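You operate a simulated robot arm through the tools that you are given. There is no shell and no other tool. Be economical: measure what you need, move in short steps, check, and stop when the job is done.

Carry out the task below with a simulated robot arm. There is one attempt and no reset: what you move stays moved.

Task
Zero the gauge, then measure the beige crown: 19 mm goes to PASSED, anything else to REWORK.
Fine: zero with the arm down on the bare anvil, one press; raise the arm again.

Only the result counts: the job must be done as asked and must still hold three seconds after the hand-in. Knocking over, shifting, dropping, spilling or breaking anything else fails it.

Robot
A 6-joint arm with a fingered hand, fixed in place. Base frame: the origin is at the foot of the arm, x ahead of it, y to its left, z up. Lengths are in mm, angles in degrees, forces in N, time in s.
With the tool pointing down near the work surface it reaches from about 340 to 820 mm from the base axis. Its first joint turns from -166.0 to 166.0 degrees. Payload 4 kg.
Tool frame: the origin (TCP) lies between the finger pads and is the grasp point; the fingertips stand 26 mm ahead of it; z points along the fingers, y is the line along which they close. The gripper opens to 132 mm. The gripper's body begins 73 mm behind the TCP. The gripper is a hand of 5 fingers: y runs from the thumb to the fingers, the wrist lies at [0, 0, -239] in the tool frame.
Orientation is that of the tool frame in the base frame, as a unit quaternion [w, x, y, z]. With the fingers straight down and closing along the base's y, the tool's x points along the base's -x, its y along +y and its z along -z.

Tools
- The arm moves only by the tool apply_moves. Its argument "motion" is a list of rows, each an object of numbers (a shift or turn left out is 0): "x", "y", "z": the shift along the tool's x, y, z in mm; "wx", "wy", "wz": the turn, a rotation vector about the tool's x, y, z in degrees. In form: [{"x": .., "y": .., "z": .., "wx": .., "wy": .., "wz": ..}, ...]. A call has 1 to 12 rows; each row shifts and turns the commanded pose from where the row before left it, along the tool's axes as they then stand. Each row takes 0.2 s and may step no farther than 50 mm and 8.6 degrees from the row before; otherwise, the whole call is refused. Where a pose cannot be reached the arm comes as near as it can. A force on the tool above 90 N (or 10 N above the force at the start of the call, whichever is more), or a blocked arm, ends the call early, and 0.2 s more pass. In this call time passes only in rows, and 0.2 s behind the last. The reply holds the time, the measured pose of the TCP, the force on the tool along the base axes, the opening and the grip force, in the units named above and with some noise, with the torque about the TCP (base axes, N m) and any sound that the robot's microphone picked up, and new pictures: "show" is both (left out), scene, wrist or none.
- Cameras (640 x 400 px; columns grow to the right, rows downward): "scene" is fixed at [42.1, -493.8, 1376.8]; the picture's right is [0.62, -0.79, 0.00], its down [-0.42, -0.33, -0.85] and it looks along [0.67, 0.52, -0.53] (base axes); focal length 317 px, centre (320, 200). "wrist" rides on the gripper at [85, 2, -97] in the tool frame; the picture's right is [-0.02, 1.00, 0.00], its down [-0.75, -0.02, -0.66] and it looks along [-0.66, -0.01, 0.75] (tool axes); focal length 270 px, centre (320, 200). There is no depth. A picture from a camera that has moved, and an enlarged one, comes with that camera's place and axes in the base frame and with its lens. The place of the scene camera against the robot may be out by one fixed shift of up to 18 mm in any direction.
- move_fingers(finger1, finger2, finger3, finger4, thumb_bend): sets how far each is bent, from 0 (flat) to 100 (curled in); at 30 the hand is open as for a grip, at 70 the pads meet at the TCP. One left out holds its place. A second passes; each finger stops where it meets its share of the squeeze, and holds until it gets a number again. It is the only way to open and close the hand. It gives what a move gives, with no picture; readings hold the bend of each and the force on the fingers (four entries, about 0 where the hand has none), thumb and palm.
- enlarge(camera, box): a new picture of the part [left, top, right, bottom] of that camera's present view, enlarged. No time passes.
- sign_off(): hands the job in; it is judged then, once.

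Go step by step. Nothing tells you positions but the pictures and the camera data: compare them with the known pose of the tool, close in by small moves and look again before you grip or let go. The budget is 120 turns and 200 pictures, counting those below and the enlarged ones. Unless the task says otherwise, let go and move clear before handing in, and close with one line.

The tools are called after "Request:" as a command line: name --argument value ..., lists and objects as JSON in quotes. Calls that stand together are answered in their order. apply_moves: Moves the arm, as the interface text tells. Its arguments: {"type":"object","properties":{"motion":{"type":"array","items":{"type":"object","properties":{"x":{"type":"number"},"y":{"type":"number"},"z":{"type":"number"},"wx":{"type":"number"},"wy":{"type":"number"},"wz":{"type":"number"}}}},"show":{"type":"string","enum":["both","scene","wrist","none"]}},"required":["motion"]} The other tools are called the same way: move_fingers (finger1, finger2, finger3, finger4, thumb_bend) moves the fingers one by one; enlarge (camera, box) takes an enlarged picture of a part of a camera's view; sign_off () hands the job in.

At the start:

```text
time_s: 0.0
tool_pos: [411.3, 204.9, 1163.7]
tcp_rot: [0.0, 0.001, 1.0, 0.0]
force: [0.0, 0.2, 0.5]
ft_torque: [-0.02, 0.0, 0.0]
finger_gap: 131.8
finger_force: 0.0
shape: jaw
bend: [30.0, 30.0, 30.0, 30.0, 30.0]
finger forces: [0.1, 0.0, 0.0, 0.1, 0.0, 0.1]
```

scene: 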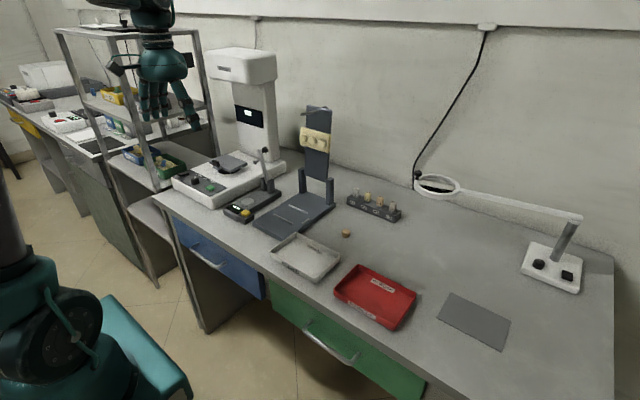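
wrist: 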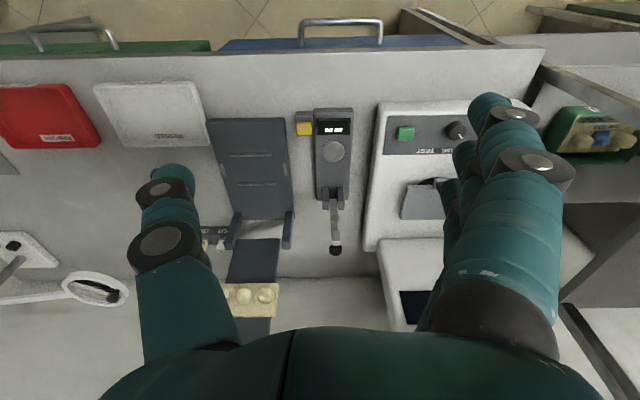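

I see a bench with a gauge (yellow button, display, lever), a white tray, a red tray and a small beige thing on the bench. I'll enlarge the views first.

Request:
enlarge --camera "scene" --box '[210, 130, 370, 230]'

Request:
enlarge --camera "scene" --box '[260, 210, 420, 310]'

Request:
enlarge --camera "wrist" --box '[270, 80, 398, 270]'

Request:
enlarge --camera "scene" --box '[330, 170, 426, 240]'

```text
4.00 times, centred on (290, 180) of scene
camera zoom: at [42.1, -493.8, 1376.8], right [0.62, -0.79, 0.0], down [-0.42, -0.33, -0.85], along [0.67, 0.52, -0.53], focal length 1266 px, centre (440, 280)
```

zoom: 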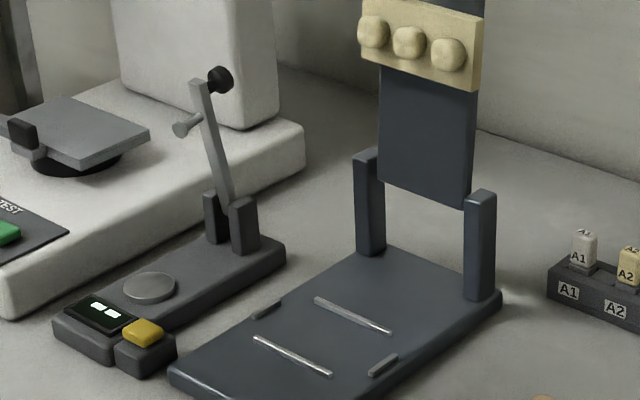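

```text
4.00 times, centred on (340, 260) of scene
camera zoom: at [42.1, -493.8, 1376.8], right [0.62, -0.79, 0.0], down [-0.42, -0.33, -0.85], along [0.67, 0.52, -0.53], focal length 1266 px, centre (240, -40)
```

zoom: 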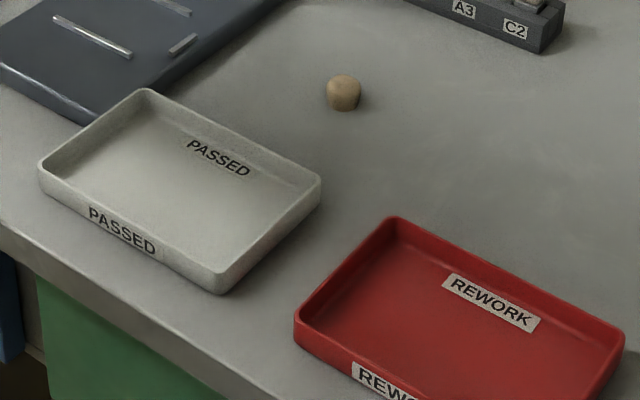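

```text
2.11 times, centred on (334, 175) of wrist
camera zoom: at [327.0, 205.9, 1262.1], right [0.02, 1.0, 0.0], down [0.75, -0.02, 0.66], along [0.66, -0.01, -0.75], focal length 569 px, centre (290, 253)
```

zoom: 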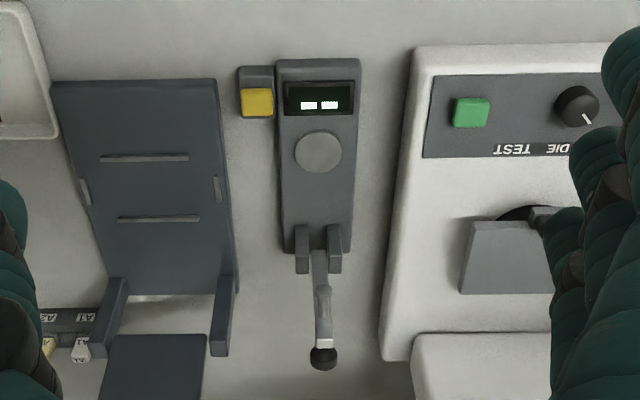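

```text
5.71 times, centred on (378, 205) of scene
camera zoom: at [42.1, -493.8, 1376.8], right [0.62, -0.79, 0.0], down [-0.42, -0.33, -0.85], along [0.67, 0.52, -0.53], focal length 1809 px, centre (-11, 171)
```

zoom: 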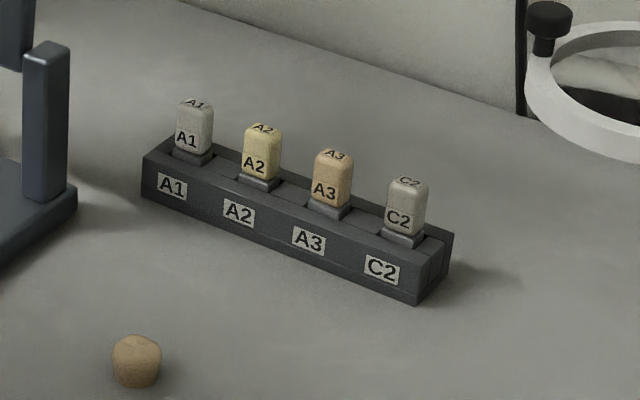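

The gauge's lever stands raised at roughly (680, 225, 985) and its anvil is near (583, 226, 840). The crown is near (673, -100). I'll move closer to refine these.

Request:
apply_moves --motion '[{"y": -35, "z": 35}, {"y": -35, "z": 35}, {"y": -35, "z": 35}]'

```text
time_s: 0.8
tool_pos: [412.0, 98.8, 1060.1]
tcp_rot: [0.0, 0.0, 1.0, 0.0]
force: [0.1, -0.5, -0.2]
ft_torque: [0.02, -0.01, 0.0]
finger_gap: 131.8
finger_force: 0.1
shape: jaw
bend: [30.0, 30.0, 30.0, 30.0, 30.0]
finger forces: [0.0, 0.0, 0.0, 0.0, 0.0, 0.0]
camera wrist: at [327.6, 99.9, 1157.9], right [0.02, 1.0, 0.0], down [0.75, -0.02, 0.66], along [0.66, -0.01, -0.75], focal length 270 px, centre (320, 200)
```

scene: 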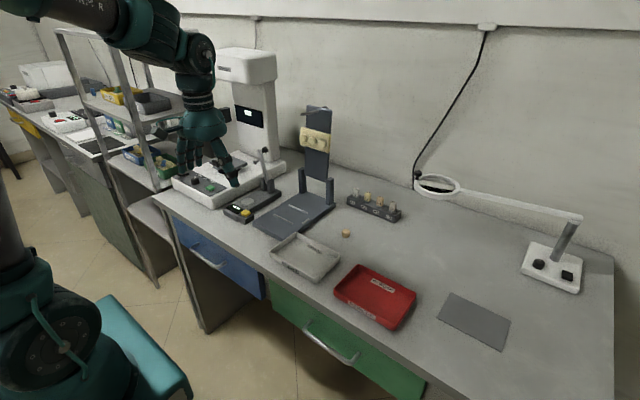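
wrist: 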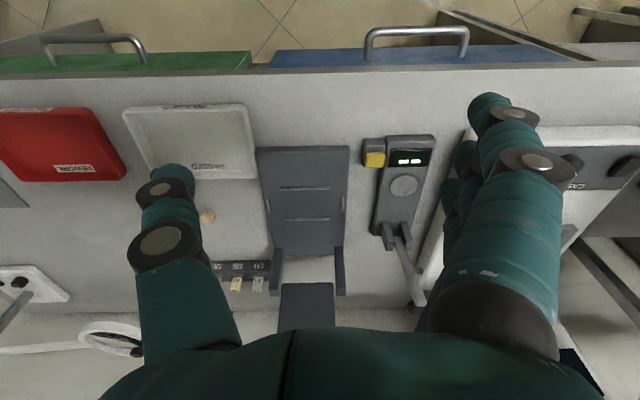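

The crown is now just visible right of the thumb. I'll enlarge the gauge and the crown.

Request:
enlarge --camera "wrist" --box '[350, 120, 450, 320]'

Request:
enlarge --camera "wrist" --box '[110, 90, 310, 300]'

Request:
enlarge --camera "scene" --box '[150, 60, 310, 230]'

```text
2.00 times, centred on (400, 220) of wrist
camera zoom: at [327.6, 99.9, 1157.9], right [0.02, 1.0, 0.0], down [0.75, -0.02, 0.66], along [0.66, -0.01, -0.75], focal length 541 px, centre (160, 160)
```

zoom: 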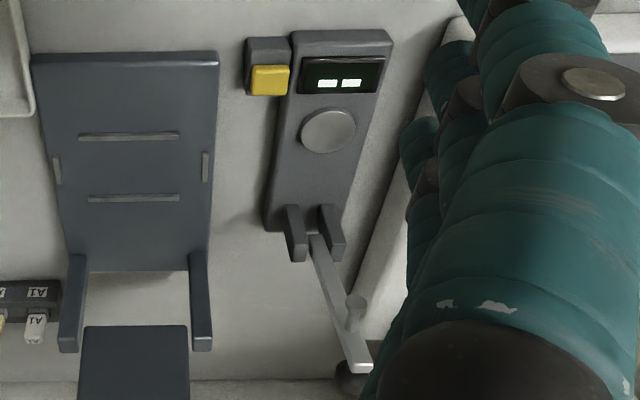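

```text
1.90 times, centred on (210, 195) of wrist
camera zoom: at [327.6, 99.9, 1157.9], right [0.02, 1.0, 0.0], down [0.75, -0.02, 0.66], along [0.66, -0.01, -0.75], focal length 515 px, centre (530, 210)
```

zoom: 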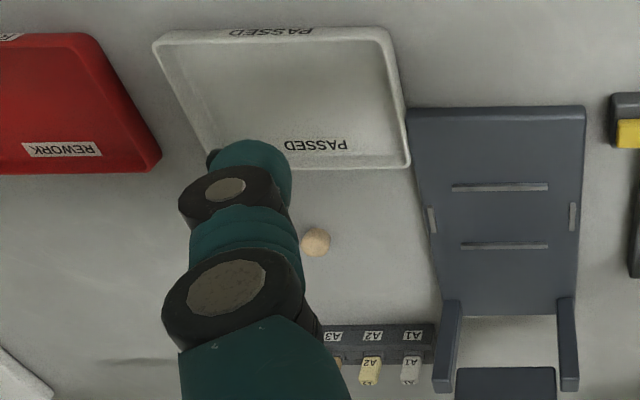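

```text
2.35 times, centred on (230, 145) of scene
camera zoom: at [42.1, -493.8, 1376.8], right [0.62, -0.79, 0.0], down [-0.42, -0.33, -0.85], along [0.67, 0.52, -0.53], focal length 745 px, centre (532, 329)
```

zoom: 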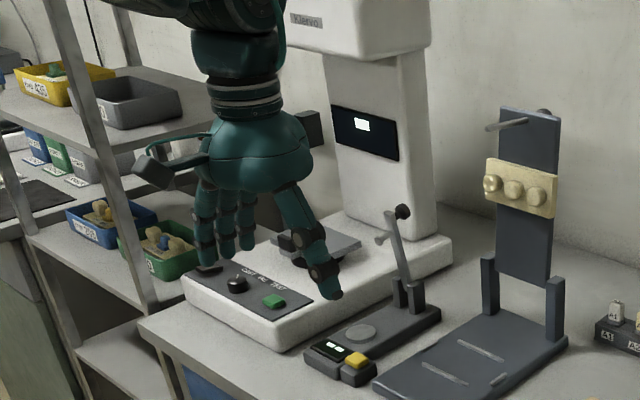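

Wrist triangulation gives: anvil top (592, 227, 826), yellow button top (543, 176, 827), lever knob (677, 225, 985), hinge about (690, 227, 846), crown (668, -110, 812). Before moving to the knob I'll check the white machine's overhang for clearance.

Request:
enlarge --camera "scene" --box '[180, 30, 300, 130]'

Request:
apply_moves --motion '[{"x": -40, "y": 30}, {"x": -40, "y": 30}]'

```text
4.00 times, centred on (240, 80) of scene
camera zoom: at [42.1, -493.8, 1376.8], right [0.62, -0.79, 0.0], down [-0.42, -0.33, -0.85], along [0.67, 0.52, -0.53], focal length 1266 px, centre (640, 680)
```

zoom: 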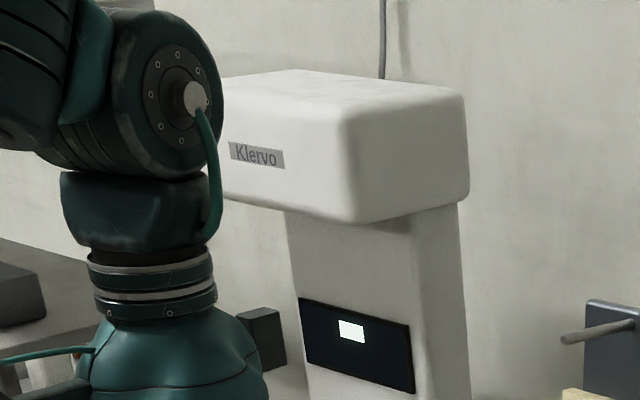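

```text
time_s: 1.4
tool_pos: [493.5, 161.7, 1059.5]
tcp_rot: [0.0, 0.0, 1.0, 0.0]
force: [0.5, -0.3, 0.3]
ft_torque: [0.0, 0.0, 0.01]
finger_gap: 132.1
finger_force: 0.2
shape: jaw
bend: [30.0, 30.0, 30.0, 30.0, 30.0]
finger forces: [0.1, 0.0, 0.0, 0.0, 0.1, 0.0]
camera wrist: at [408.1, 162.9, 1157.4], right [0.02, 1.0, 0.0], down [0.75, -0.02, 0.66], along [0.66, -0.01, -0.75], focal length 270 px, centre (320, 200)
```

scene: 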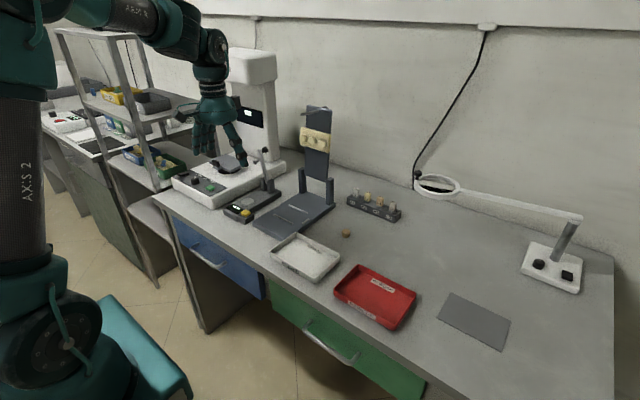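
wrist: 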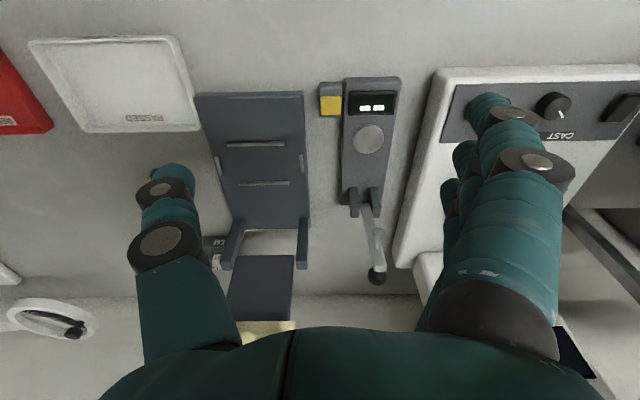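

Clearance to the white machine looks adequate if the hand isn't fully open. I'll partly close the fingers so I approach the knob with a small opening, and look.

Request:
move_fingers --finger1 50 --finger2 50 --finger3 50 --finger4 50 --thumb_bend 50

Request:
apply_moves --motion '[{"x": -40, "y": 20}, {"x": -40, "y": 20}, {"x": -40, "y": 18}]'

Request:
enlarge --camera "scene" --box '[190, 60, 320, 220]'

```text
time_s: 2.4
tool_pos: [491.6, 161.2, 1059.5]
tcp_rot: [0.0, 0.0, 1.0, 0.0]
force: [-1.3, 0.2, 0.5]
ft_torque: [0.03, -0.01, 0.0]
finger_gap: 76.0
finger_force: 0.1
shape: fingers
bend: [50.0, 50.0, 50.0, 50.0, 50.0]
finger forces: [0.0, 0.0, 0.0, 0.1, 0.0, 0.0]
```

```text
time_s: 3.2
tool_pos: [610.3, 217.5, 1058.7]
tcp_rot: [0.0, -0.001, 1.0, 0.0]
force: [0.2, 0.5, 0.7]
ft_torque: [0.0, -0.02, -0.01]
finger_gap: 75.5
finger_force: 0.1
shape: fingers
bend: [50.0, 50.0, 50.0, 50.0, 50.0]
finger forces: [0.0, 0.1, 0.0, 0.0, 0.1, 0.0]
camera wrist: at [525.8, 220.8, 1157.1], right [0.02, 1.0, 0.0], down [0.75, -0.02, 0.66], along [0.66, -0.01, -0.75], focal length 270 px, centre (320, 200)
```

scene: 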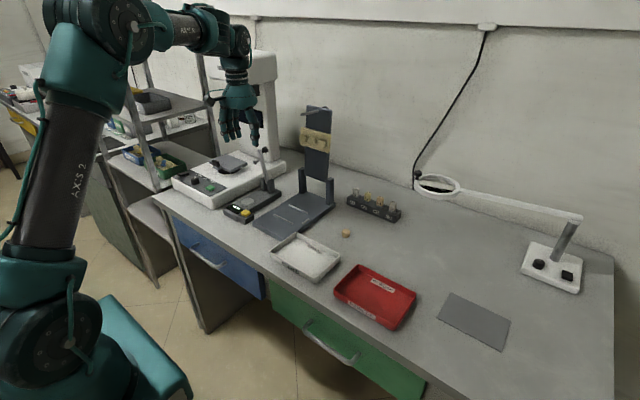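
wrist: 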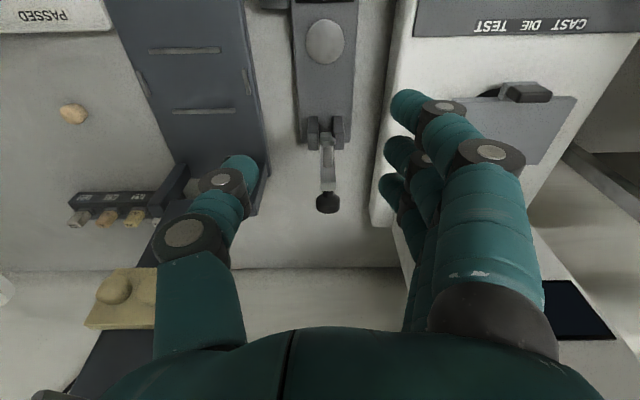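

```text
2.50 times, centred on (255, 140) of scene
camera zoom: at [42.1, -493.8, 1376.8], right [0.62, -0.79, 0.0], down [-0.42, -0.33, -0.85], along [0.67, 0.52, -0.53], focal length 792 px, centre (482, 350)
```

zoom: 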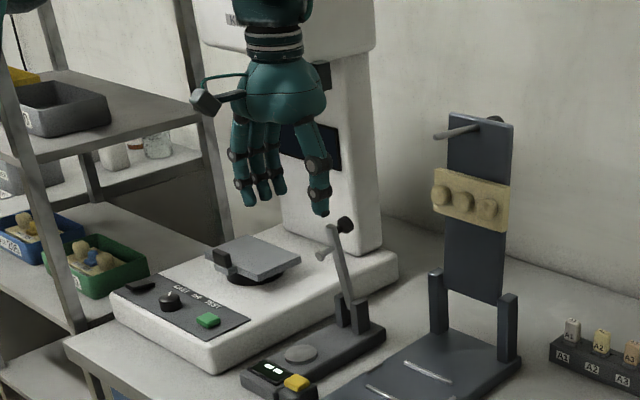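

The knob refines to (679, 225, 985). I'll move above it and descend around it with the fingers half open.

Request:
apply_moves --motion '[{"x": -35, "y": 4}, {"x": -34, "y": 4}, {"z": 25}]'

Request:
enlarge --camera "scene" --box '[200, 60, 330, 220]'

```text
time_s: 4.0
tool_pos: [679.7, 225.8, 1034.0]
tcp_rot: [0.0, -0.001, 1.0, -0.001]
force: [0.4, 1.2, 0.0]
ft_torque: [-0.02, -0.02, 0.03]
finger_gap: 75.6
finger_force: 0.1
shape: fingers
bend: [50.0, 50.0, 50.0, 50.0, 50.0]
finger forces: [0.0, 0.0, 0.1, 0.0, 0.0, 0.1]
camera wrist: at [595.2, 228.4, 1131.7], right [0.02, 1.0, 0.0], down [0.75, -0.02, 0.66], along [0.66, -0.01, -0.75], focal length 270 px, centre (320, 200)
```

scene: 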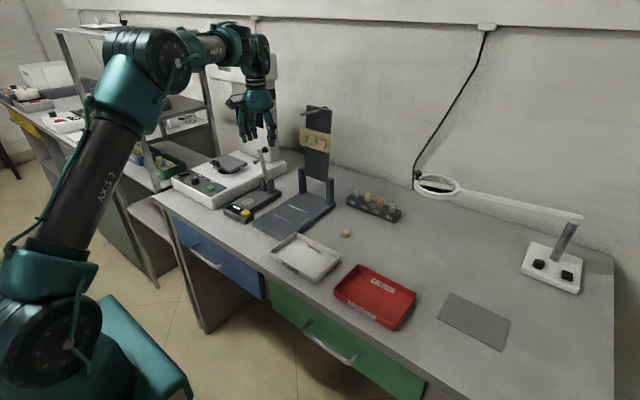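
wrist: 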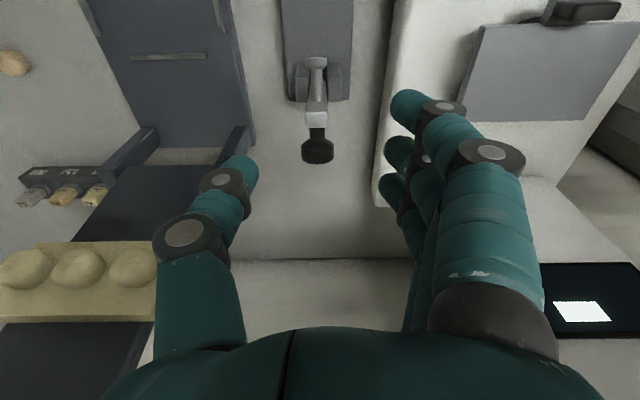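

```text
2.50 times, centred on (265, 140) of scene
camera zoom: at [42.1, -493.8, 1376.8], right [0.62, -0.79, 0.0], down [-0.42, -0.33, -0.85], along [0.67, 0.52, -0.53], focal length 792 px, centre (458, 350)
```

zoom: 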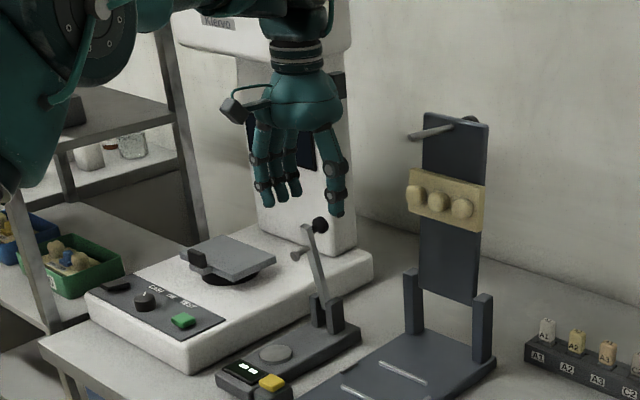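

The knob sits centred between thumb and fingers. Descending to it.

Request:
apply_moves --motion '[{"x": -3, "z": 25}, {"z": 23}]'

```text
time_s: 4.6
tool_pos: [683.2, 227.4, 984.2]
tcp_rot: [0.001, 0.0, 1.0, 0.0]
force: [0.4, 0.6, 0.7]
ft_torque: [-0.01, -0.02, -0.01]
finger_gap: 75.7
finger_force: 0.2
shape: fingers
bend: [50.0, 50.0, 50.0, 50.0, 50.0]
finger forces: [0.0, 0.1, 0.1, 0.0, 0.1, 0.0]
camera wrist: at [598.0, 228.6, 1082.5], right [0.02, 1.0, 0.0], down [0.75, -0.02, 0.66], along [0.66, -0.01, -0.75], focal length 270 px, centre (320, 200)
```

scene: 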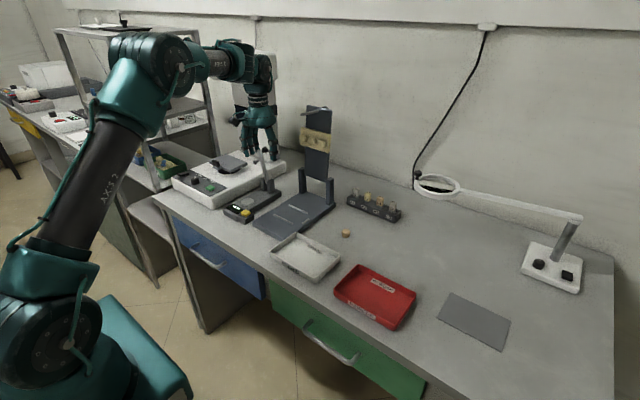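
wrist: 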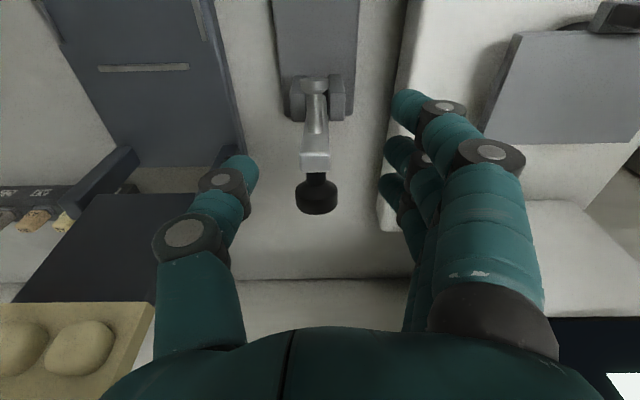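

Triangulated, the knob centre is (688, 226, 977). I'll centre on it and pinch.

Request:
apply_moves --motion '[{"x": -5, "y": -1, "z": 6}]' --show "none"

Request:
move_fingers --finger1 64 --finger2 64 --finger3 64 --finger4 64 --thumb_bend 64

Request:
enlarge --camera "wrist" --box '[220, 80, 420, 240]'

Request:
enlarge --camera "scene" --box '[210, 80, 310, 220]'

```text
time_s: 5.0
tool_pos: [686.6, 226.6, 978.6]
tcp_rot: [0.0, 0.0, 1.0, 0.0]
force: [-0.5, -1.2, 0.4]
ft_torque: [0.01, 0.03, 0.02]
finger_gap: 75.6
finger_force: 0.1
shape: fingers
bend: [50.0, 50.0, 50.0, 50.0, 50.0]
finger forces: [0.0, 0.1, 0.0, 0.0, 0.0, 0.0]
```

```text
time_s: 6.0
tool_pos: [686.7, 224.9, 979.5]
tcp_rot: [0.0, 0.0, 1.0, 0.001]
force: [-0.5, -0.1, 0.2]
ft_torque: [0.0, 0.0, 0.02]
finger_gap: 36.0
finger_force: 0.0
shape: fingers
bend: [64.0, 64.0, 64.0, 64.0, 64.0]
finger forces: [0.0, 0.0, 0.1, 0.2, 0.0, 0.0]
```

```text
2.50 times, centred on (320, 160) of wrist
camera zoom: at [602.9, 227.3, 1076.9], right [0.02, 1.0, 0.0], down [0.75, -0.02, 0.66], along [0.66, -0.01, -0.75], focal length 676 px, centre (320, 300)
```

zoom: 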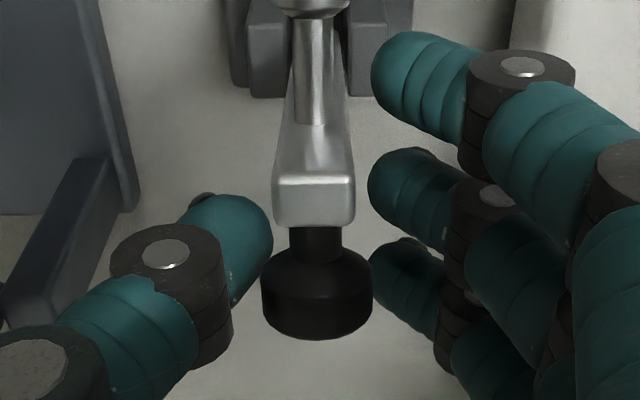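

```text
2.86 times, centred on (260, 150) of scene
camera zoom: at [42.1, -493.8, 1376.8], right [0.62, -0.79, 0.0], down [-0.42, -0.33, -0.85], along [0.67, 0.52, -0.53], focal length 905 px, centre (491, 343)
```

zoom: 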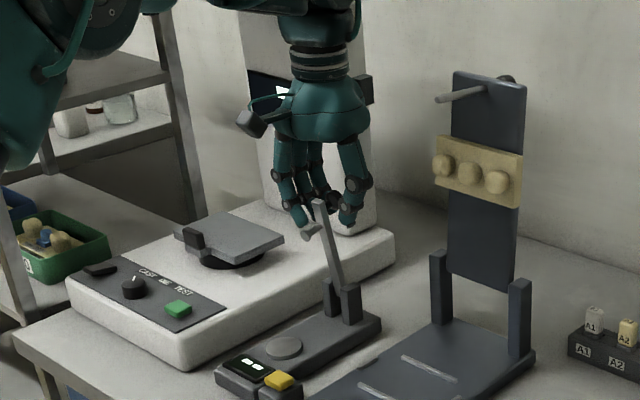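

The knob lies between thumb and fingers. Closing until contact.

Request:
move_fingers --finger1 70 --finger2 70 --finger3 70 --finger4 70 --thumb_bend 70

Request:
enlarge --camera "wrist" --box '[220, 80, 420, 240]'

```text
time_s: 7.0
tool_pos: [686.7, 224.9, 978.0]
tcp_rot: [0.001, 0.001, 1.0, -0.001]
force: [0.0, -2.7, -2.3]
ft_torque: [0.05, -0.02, -0.01]
finger_gap: 26.9
finger_force: 3.6
shape: fingers
bend: [70.0, 67.0, 70.0, 70.0, 68.0]
finger forces: [0.1, 1.8, 0.1, 0.1, 5.0, 0.0]
```

```text
2.50 times, centred on (320, 160) of wrist
camera zoom: at [602.9, 227.2, 1076.7], right [0.02, 1.0, 0.0], down [0.75, -0.02, 0.66], along [0.66, -0.01, -0.75], focal length 676 px, centre (320, 300)
```

zoom: 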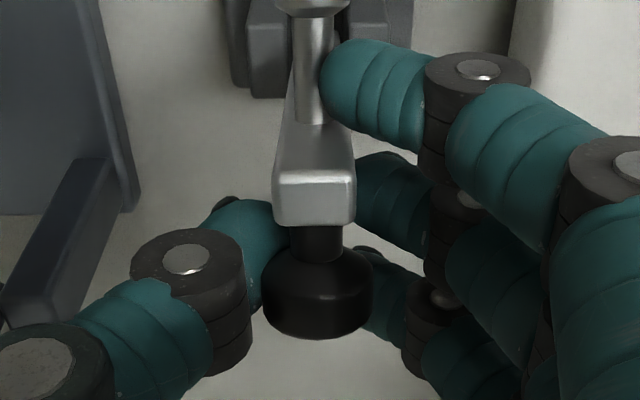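

Finger 2 and the thumb hold the knob. I'll open fingers 1, 3 and 4 so the bar can swing freely, and firm up the pinch a bit.

Request:
move_fingers --finger1 50 --finger2 74 --finger3 50 --finger4 50 --thumb_bend 74

```text
time_s: 8.0
tool_pos: [686.7, 225.2, 978.2]
tcp_rot: [0.0, 0.0, 1.0, -0.001]
force: [0.1, -4.2, -8.0]
ft_torque: [0.04, -0.05, -0.09]
finger_gap: 49.9
finger_force: 7.5
shape: fingers
bend: [50.0, 71.0, 50.0, 50.0, 68.0]
finger forces: [0.0, 4.5, 0.0, 0.1, 10.8, 0.1]
```

Now swing the knob forward along the arc about the hinge at (690, 846), starting with a short piece.

Request:
apply_moves --motion '[{"x": 10.2, "z": 0.6}, {"x": 10.2, "z": 1.4}, {"x": 10, "z": 2.2}, {"x": 10, "z": 2.9}]'

Request:
enlarge --camera "wrist" --box '[220, 80, 420, 240]'

```text
time_s: 9.0
tool_pos: [647.3, 224.7, 974.1]
tcp_rot: [0.0, 0.0, 1.0, 0.0]
force: [5.1, -2.5, -11.2]
ft_torque: [0.05, -0.2, -0.07]
finger_gap: 49.4
finger_force: 7.7
shape: fingers
bend: [50.0, 72.0, 50.0, 50.0, 68.0]
finger forces: [0.1, 5.9, 0.0, 0.1, 9.2, 0.0]
camera wrist: at [562.3, 226.3, 1070.4], right [0.02, 1.0, 0.0], down [0.75, -0.02, 0.66], along [0.66, -0.01, -0.75], focal length 270 px, centre (320, 200)
```

scene: 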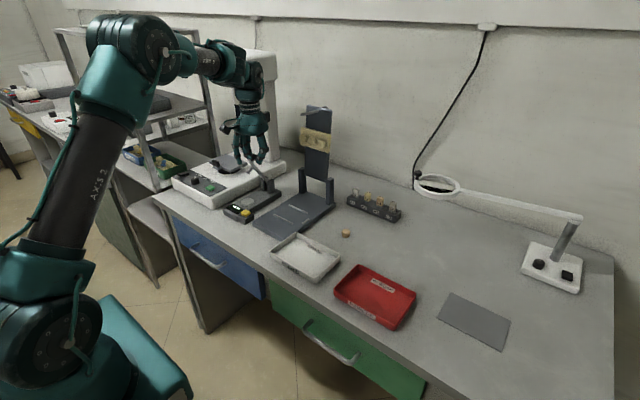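
wrist: 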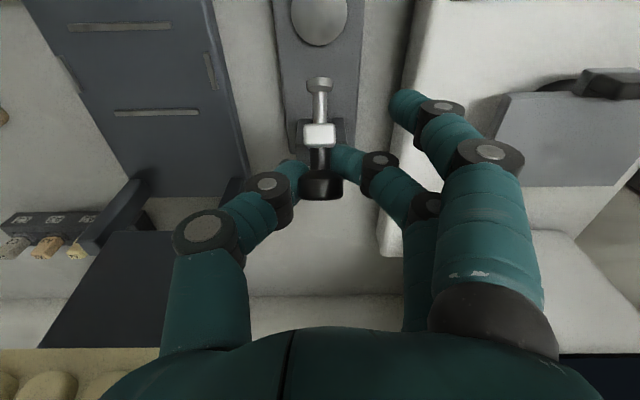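

```text
2.50 times, centred on (320, 160) of wrist
camera zoom: at [562.3, 226.3, 1070.4], right [0.02, 1.0, 0.0], down [0.75, -0.02, 0.66], along [0.66, -0.01, -0.75], focal length 676 px, centre (320, 300)
```

zoom: 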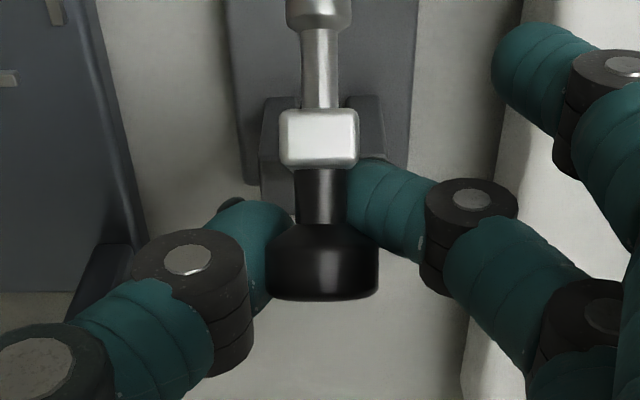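

The lever follows. Continue the arc.

Request:
apply_moves --motion '[{"x": 9.5, "z": 3.8}, {"x": 9.3, "z": 4.4}, {"x": 8.9, "z": 5.2}, {"x": 8.4, "z": 5.9}, {"x": 8, "z": 6.5}, {"x": 7.4, "z": 7.1}]'

Request:
enlarge --camera "scene" --box '[200, 90, 300, 230]'

```text
time_s: 10.4
tool_pos: [595.2, 225.5, 938.9]
tcp_rot: [0.0, 0.0, 1.0, 0.0]
force: [9.6, -5.6, -7.4]
ft_torque: [0.02, -0.16, 0.01]
finger_gap: 51.4
finger_force: 9.4
shape: fingers
bend: [50.0, 72.0, 50.0, 50.0, 68.0]
finger forces: [0.0, 6.4, 0.0, 0.1, 12.0, 0.0]
camera wrist: at [511.3, 226.1, 1038.2], right [0.02, 1.0, 0.0], down [0.75, -0.02, 0.66], along [0.66, -0.01, -0.75], focal length 270 px, centre (320, 200)
```

scene: 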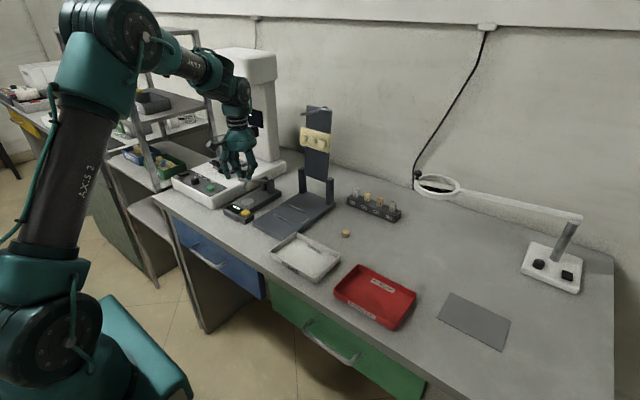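
wrist: 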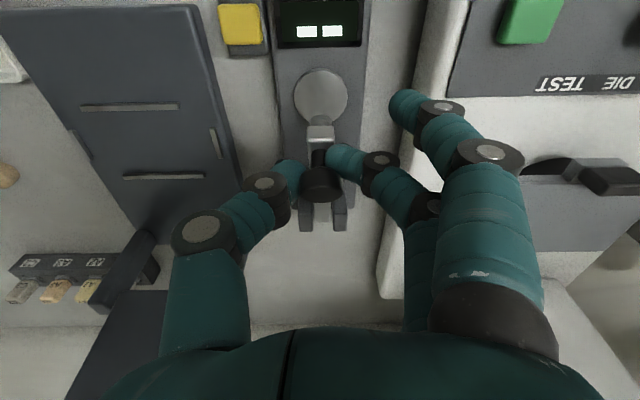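

```text
2.86 times, centred on (250, 160) of scene
camera zoom: at [42.1, -493.8, 1376.8], right [0.62, -0.79, 0.0], down [-0.42, -0.33, -0.85], along [0.67, 0.52, -0.53], focal length 905 px, centre (520, 314)
```

zoom: 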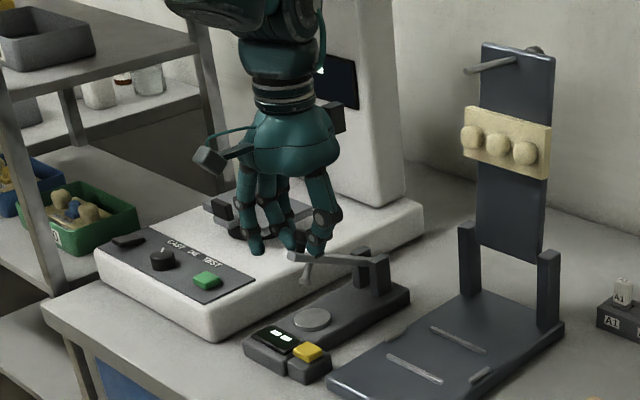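

The lever is halfway. To keep clear of the white machine's edge, I'll bring the free fingers in slightly, then continue down.

Request:
move_fingers --finger1 61 --finger3 61 --finger4 61

Request:
apply_moves --motion '[{"x": 6.8, "z": 7.7}, {"x": 6.3, "z": 8.2}, {"x": 5.5, "z": 8.7}, {"x": 4.9, "z": 9}]'

Request:
enlarge --camera "scene" --box '[200, 90, 300, 230]'

```text
time_s: 11.4
tool_pos: [596.2, 224.7, 939.3]
tcp_rot: [0.0, 0.0, 1.0, 0.0]
force: [7.7, -5.1, -5.7]
ft_torque: [-0.04, -0.11, 0.03]
finger_gap: 37.2
finger_force: 9.8
shape: fingers
bend: [61.0, 72.0, 61.0, 61.0, 68.0]
finger forces: [0.1, 6.2, 0.0, 0.0, 12.1, 0.0]
```

```text
time_s: 12.4
tool_pos: [573.9, 224.3, 906.9]
tcp_rot: [0.0, 0.0, 1.0, 0.0]
force: [5.7, -4.0, -1.9]
ft_torque: [0.11, -0.1, -0.02]
finger_gap: 36.4
finger_force: 7.4
shape: fingers
bend: [61.0, 72.0, 61.0, 61.0, 68.0]
finger forces: [0.1, 6.7, 0.1, 0.1, 8.4, 0.0]
camera wrist: at [488.5, 225.8, 1004.3], right [0.02, 1.0, 0.0], down [0.75, -0.02, 0.66], along [0.66, -0.01, -0.75], focal length 270 px, centre (320, 200)
```

scene: 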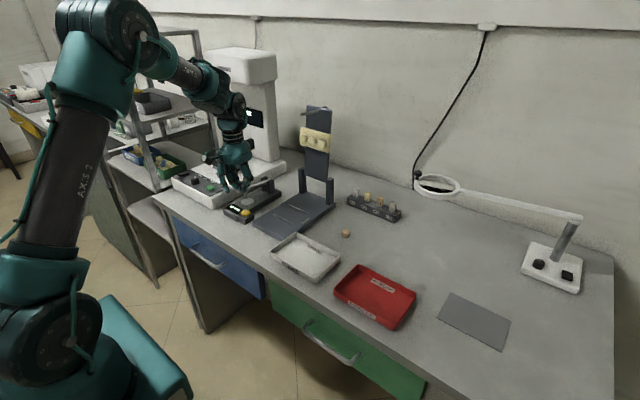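
wrist: 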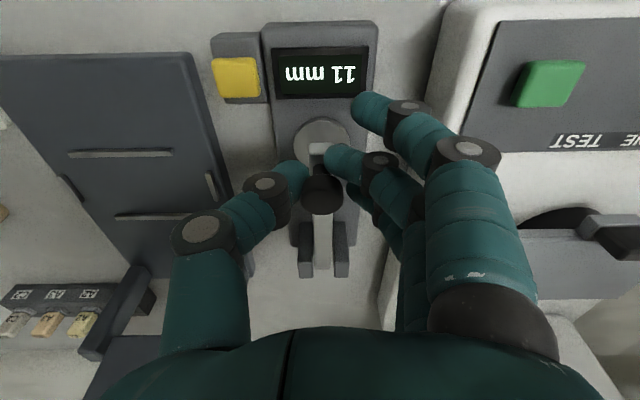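

```text
2.86 times, centred on (250, 160) of scene
camera zoom: at [42.1, -493.8, 1376.8], right [0.62, -0.79, 0.0], down [-0.42, -0.33, -0.85], along [0.67, 0.52, -0.53], focal length 905 px, centre (520, 314)
```

zoom: 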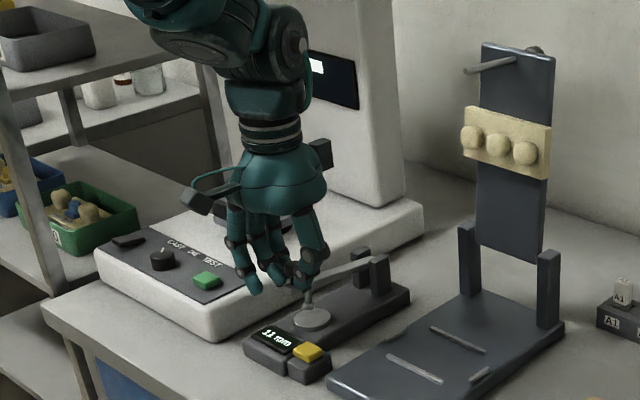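

The gauge now displays 11 mm and the probe is close to the anvil. Continue down in smaller steps.

Request:
apply_moves --motion '[{"x": 2, "z": 4.5}, {"x": 2, "z": 4.5}]'

Request:
enlarge --camera "scene" --box '[220, 140, 300, 230]'

```text
time_s: 13.0
tool_pos: [567.9, 224.0, 897.3]
tcp_rot: [0.0, 0.0, 1.0, -0.001]
force: [5.0, -2.9, -1.8]
ft_torque: [0.09, -0.06, -0.07]
finger_gap: 35.4
finger_force: 6.5
shape: fingers
bend: [61.0, 72.0, 61.0, 61.0, 69.0]
finger forces: [0.0, 5.8, 0.0, 0.1, 7.2, 0.1]
camera wrist: at [484.4, 225.2, 995.1], right [0.02, 1.0, 0.0], down [0.75, -0.02, 0.66], along [0.66, -0.01, -0.75], focal length 270 px, centre (320, 200)
```

scene: 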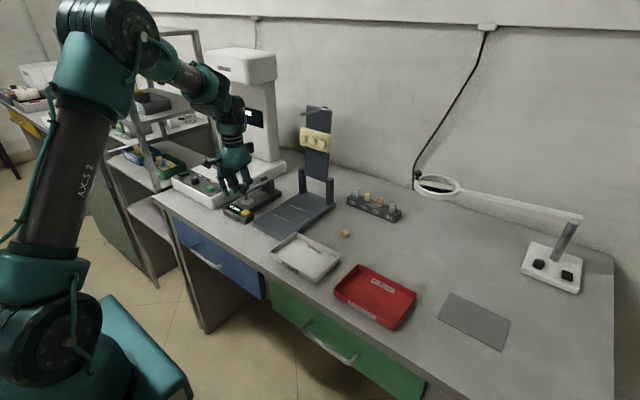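
wrist: 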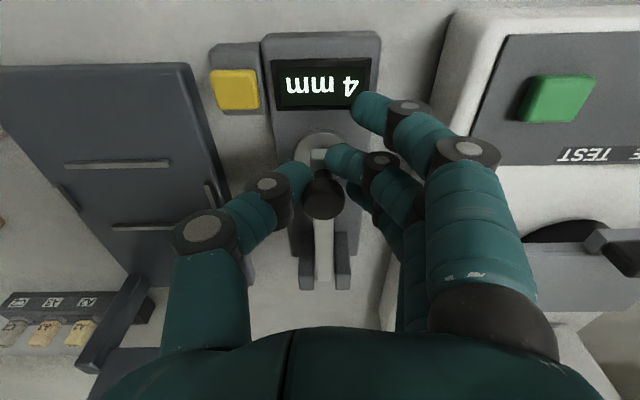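

```text
4.44 times, centred on (260, 185) of scene
camera zoom: at [42.1, -493.8, 1376.8], right [0.62, -0.79, 0.0], down [-0.42, -0.33, -0.85], along [0.67, 0.52, -0.53], focal length 1407 px, centre (587, 267)
```

zoom: 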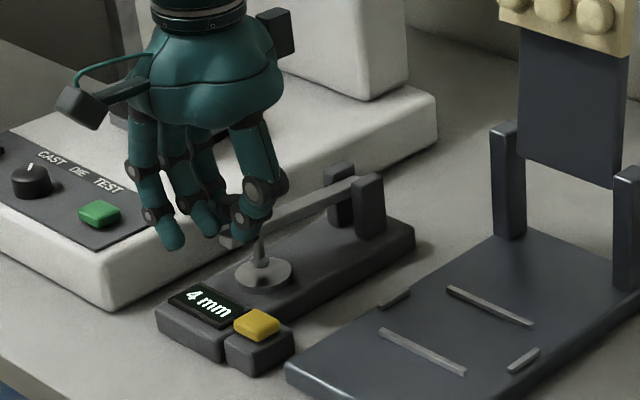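

It reads 4 mm and falls as the knob drops, so the probe is still on its way. Small steps until contact.

Request:
apply_moves --motion '[{"x": 0.7, "z": 3}, {"x": 0.5, "z": 3}]' --show "wrist"

Request:
enlarge --camera "scene" --box '[220, 140, 300, 230]'

```text
time_s: 13.6
tool_pos: [567.2, 223.0, 890.6]
tcp_rot: [0.0, 0.0, 1.0, -0.001]
force: [3.0, -5.5, -0.7]
ft_torque: [0.01, -0.06, -0.05]
finger_gap: 35.0
finger_force: 6.5
shape: fingers
bend: [61.0, 72.0, 61.0, 61.0, 69.0]
finger forces: [0.0, 4.3, 0.1, 0.1, 8.5, 0.0]
camera wrist: at [483.2, 225.7, 989.5], right [0.02, 1.0, 0.0], down [0.75, -0.02, 0.66], along [0.66, -0.01, -0.75], focal length 270 px, centre (320, 200)
```

wrist: 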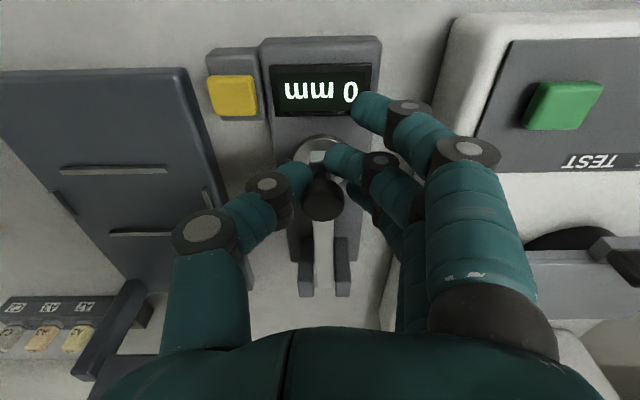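

```text
4.44 times, centred on (260, 185) of scene
camera zoom: at [42.1, -493.8, 1376.8], right [0.62, -0.79, 0.0], down [-0.42, -0.33, -0.85], along [0.67, 0.52, -0.53], focal length 1407 px, centre (587, 267)
```

zoom: 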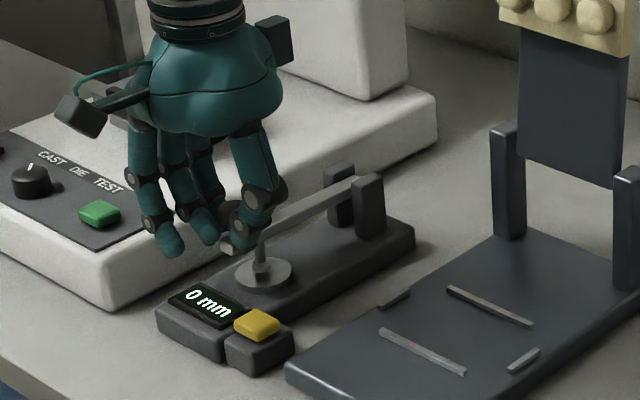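

It reads 0 mm but may go further (an offset). Continue a few mm until force shows contact.

Request:
apply_moves --motion '[{"x": 0.4, "z": 3}, {"x": 0.3, "z": 3}]' --show "wrist"

```text
time_s: 14.2
tool_pos: [566.5, 223.9, 884.8]
tcp_rot: [0.0, -0.001, 1.0, 0.001]
force: [-0.3, -9.3, 1.1]
ft_torque: [-0.1, -0.02, -0.02]
finger_gap: 34.6
finger_force: 4.6
shape: fingers
bend: [61.0, 74.0, 61.0, 61.0, 71.0]
finger forces: [0.1, 0.1, 0.0, 0.0, 8.8, 0.0]
camera wrist: at [482.3, 225.8, 983.3], right [0.02, 1.0, 0.0], down [0.75, -0.02, 0.66], along [0.66, -0.01, -0.75], focal length 270 px, centre (320, 200)
```

wrist: 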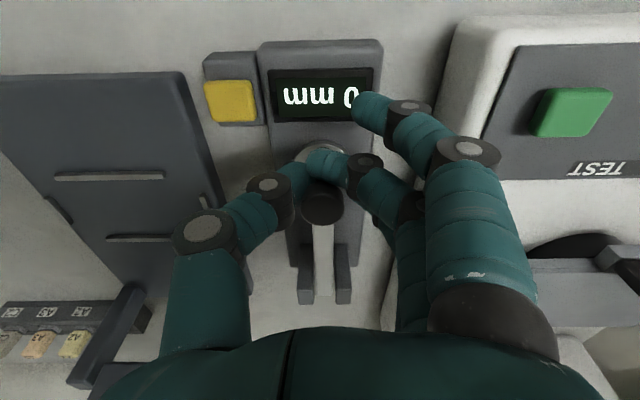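

The pinch slid down past the knob while the display stayed at 0, which suggests the probe is resting. I'll release and check.

Request:
move_fingers --finger2 58 --thumb_bend 58

Request:
enlarge --camera "wrist" --box '[200, 40, 420, 310]'

Request:
enlarge --camera "scene" --box '[220, 140, 300, 230]'

```text
time_s: 15.2
tool_pos: [566.8, 224.1, 885.5]
tcp_rot: [0.0, 0.001, 1.0, 0.001]
force: [-1.0, 0.9, -0.1]
ft_torque: [0.03, 0.0, 0.0]
finger_gap: 48.2
finger_force: 0.1
shape: fingers
bend: [61.0, 57.0, 61.0, 61.0, 57.0]
finger forces: [0.1, 0.1, 0.0, 0.1, 0.0, 0.2]
```

```text
1.48 times, centred on (310, 175) of wrist
camera zoom: at [482.4, 226.3, 983.5], right [0.02, 1.0, 0.0], down [0.75, -0.02, 0.66], along [0.66, -0.01, -0.75], focal length 400 px, centre (335, 237)
```

zoom: 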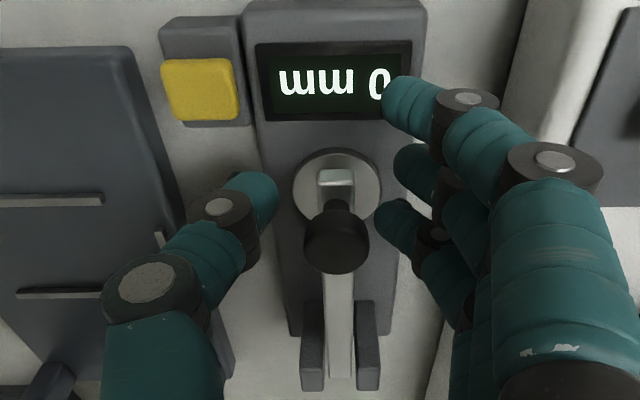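

```text
4.44 times, centred on (260, 185) of scene
camera zoom: at [42.1, -493.8, 1376.8], right [0.62, -0.79, 0.0], down [-0.42, -0.33, -0.85], along [0.67, 0.52, -0.53], focal length 1407 px, centre (587, 267)
```

zoom: 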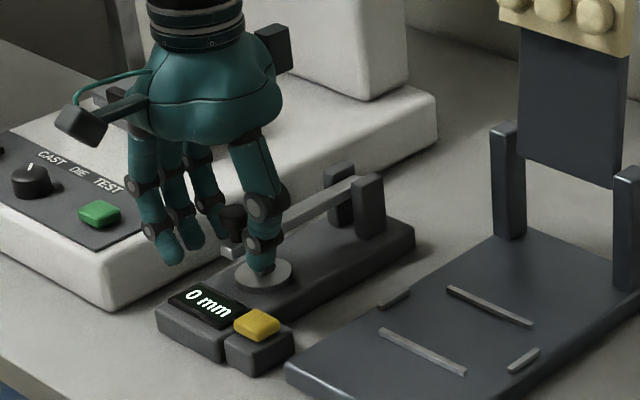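

The arm stays down reading 0 mm. To be sure the probe is really on the anvil I'll push gently down on the knob with closed fingertips.

Request:
apply_moves --motion '[{"z": -25}, {"z": -25}]' --show "none"

Request:
move_fingers --finger1 70 --finger2 70 --finger3 70 --finger4 70 --thumb_bend 70

Request:
enlarge --camera "scene" --box '[220, 140, 300, 230]'

Request:
enlarge --camera "wrist" --box '[200, 40, 420, 310]'

```text
time_s: 15.8
tool_pos: [568.0, 225.8, 934.0]
tcp_rot: [-0.001, 0.0, 1.0, 0.0]
force: [0.3, 0.2, 0.3]
ft_torque: [-0.01, 0.0, 0.01]
finger_gap: 48.0
finger_force: 0.1
shape: fingers
bend: [61.0, 57.0, 61.0, 61.0, 57.0]
finger forces: [0.1, 0.1, 0.1, 0.1, 0.0, 0.0]
```

```text
time_s: 16.8
tool_pos: [568.8, 225.7, 935.1]
tcp_rot: [0.001, 0.0, 1.0, -0.001]
force: [0.7, -0.4, 0.4]
ft_torque: [0.01, 0.01, -0.01]
finger_gap: 24.7
finger_force: 0.0
shape: fingers
bend: [70.0, 70.0, 70.0, 70.0, 70.0]
finger forces: [0.0, 0.0, 0.0, 0.0, 0.0, 0.0]
```

```text
4.44 times, centred on (260, 185) of scene
camera zoom: at [42.1, -493.8, 1376.8], right [0.62, -0.79, 0.0], down [-0.42, -0.33, -0.85], along [0.67, 0.52, -0.53], focal length 1407 px, centre (587, 267)
```

zoom: 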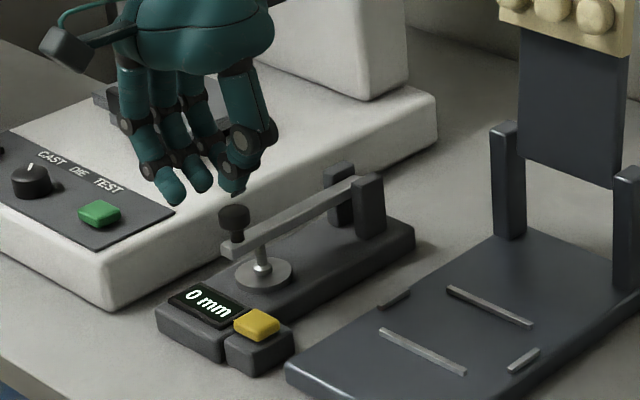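

```text
1.48 times, centred on (310, 175) of wrist
camera zoom: at [484.2, 227.7, 1032.3], right [0.02, 1.0, 0.0], down [0.75, -0.02, 0.66], along [0.66, -0.01, -0.75], focal length 400 px, centre (335, 237)
```

zoom: 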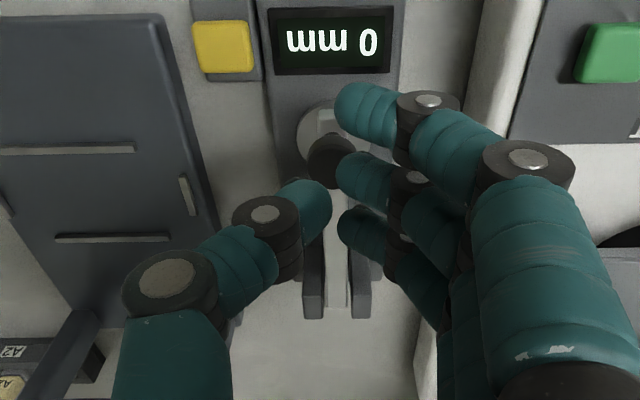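

The probe looks seated. I'll do a gentle confirmation push with a fingertip on top of the knob (knob at 571, 226, 885).

Request:
move_fingers --thumb_bend 50

Request:
apply_moves --motion '[{"y": -12, "z": 6}, {"z": 5}, {"z": 3}]' --show "wrist"

Request:
enlarge --camera "scene" --box '[220, 140, 300, 230]'

```text
time_s: 17.8
tool_pos: [568.6, 224.9, 933.9]
tcp_rot: [0.0, 0.0, 1.0, 0.0]
force: [-0.3, -0.4, 0.1]
ft_torque: [-0.01, 0.02, 0.05]
finger_gap: 46.5
finger_force: 0.0
shape: fingers
bend: [70.0, 70.0, 70.0, 70.0, 50.0]
finger forces: [0.1, 0.0, 0.0, 0.1, 0.0, 0.0]
```

```text
time_s: 18.6
tool_pos: [567.8, 211.6, 920.2]
tcp_rot: [0.0, 0.0, 1.0, -0.001]
force: [-0.4, -0.8, 0.0]
ft_torque: [0.0, 0.01, 0.02]
finger_gap: 46.4
finger_force: 0.1
shape: fingers
bend: [70.0, 70.0, 70.0, 70.0, 50.0]
finger forces: [0.0, 0.0, 0.0, 0.0, 0.0, 0.1]
camera wrist: at [482.9, 213.4, 1018.9], right [0.02, 1.0, 0.0], down [0.75, -0.02, 0.66], along [0.66, -0.01, -0.75], focal length 270 px, centre (320, 200)
```

wrist: 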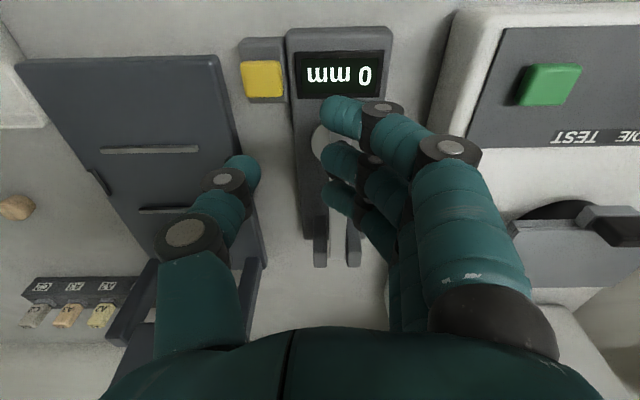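

```text
4.44 times, centred on (260, 185) of scene
camera zoom: at [42.1, -493.8, 1376.8], right [0.62, -0.79, 0.0], down [-0.42, -0.33, -0.85], along [0.67, 0.52, -0.53], focal length 1407 px, centre (587, 267)
```

zoom: 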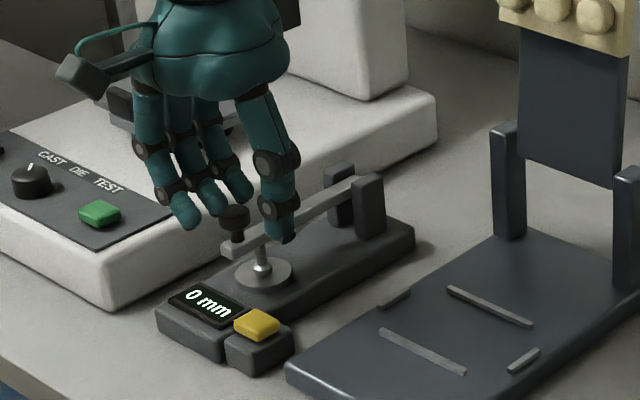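

No contact yet. A few more small steps down.

Request:
apply_moves --motion '[{"z": 3}, {"z": 3}, {"z": 3}]' --show "wrist"

Request:
enlarge --camera "scene" --box '[220, 140, 300, 230]'

```text
time_s: 19.4
tool_pos: [567.1, 213.3, 913.4]
tcp_rot: [0.001, 0.0, 1.0, 0.001]
force: [-0.2, 2.4, 8.5]
ft_torque: [0.11, -0.08, 0.06]
finger_gap: 46.4
finger_force: 4.0
shape: fingers
bend: [70.0, 70.0, 71.0, 70.0, 50.0]
finger forces: [0.0, 0.0, 8.1, 0.1, 0.0, 0.0]
camera wrist: at [482.6, 214.5, 1011.3], right [0.02, 1.0, 0.0], down [0.75, -0.02, 0.66], along [0.66, -0.01, -0.75], focal length 270 px, centre (320, 200)
```

wrist: 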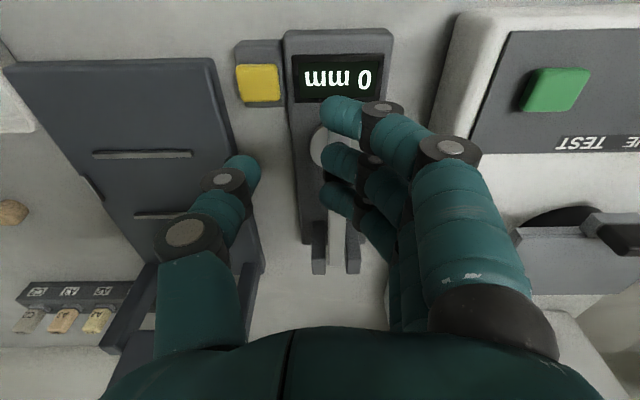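

```text
4.44 times, centred on (260, 185) of scene
camera zoom: at [42.1, -493.8, 1376.8], right [0.62, -0.79, 0.0], down [-0.42, -0.33, -0.85], along [0.67, 0.52, -0.53], focal length 1407 px, centre (587, 267)
```

zoom: 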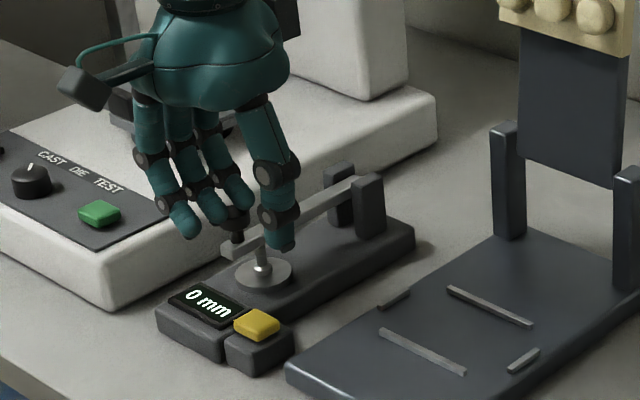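

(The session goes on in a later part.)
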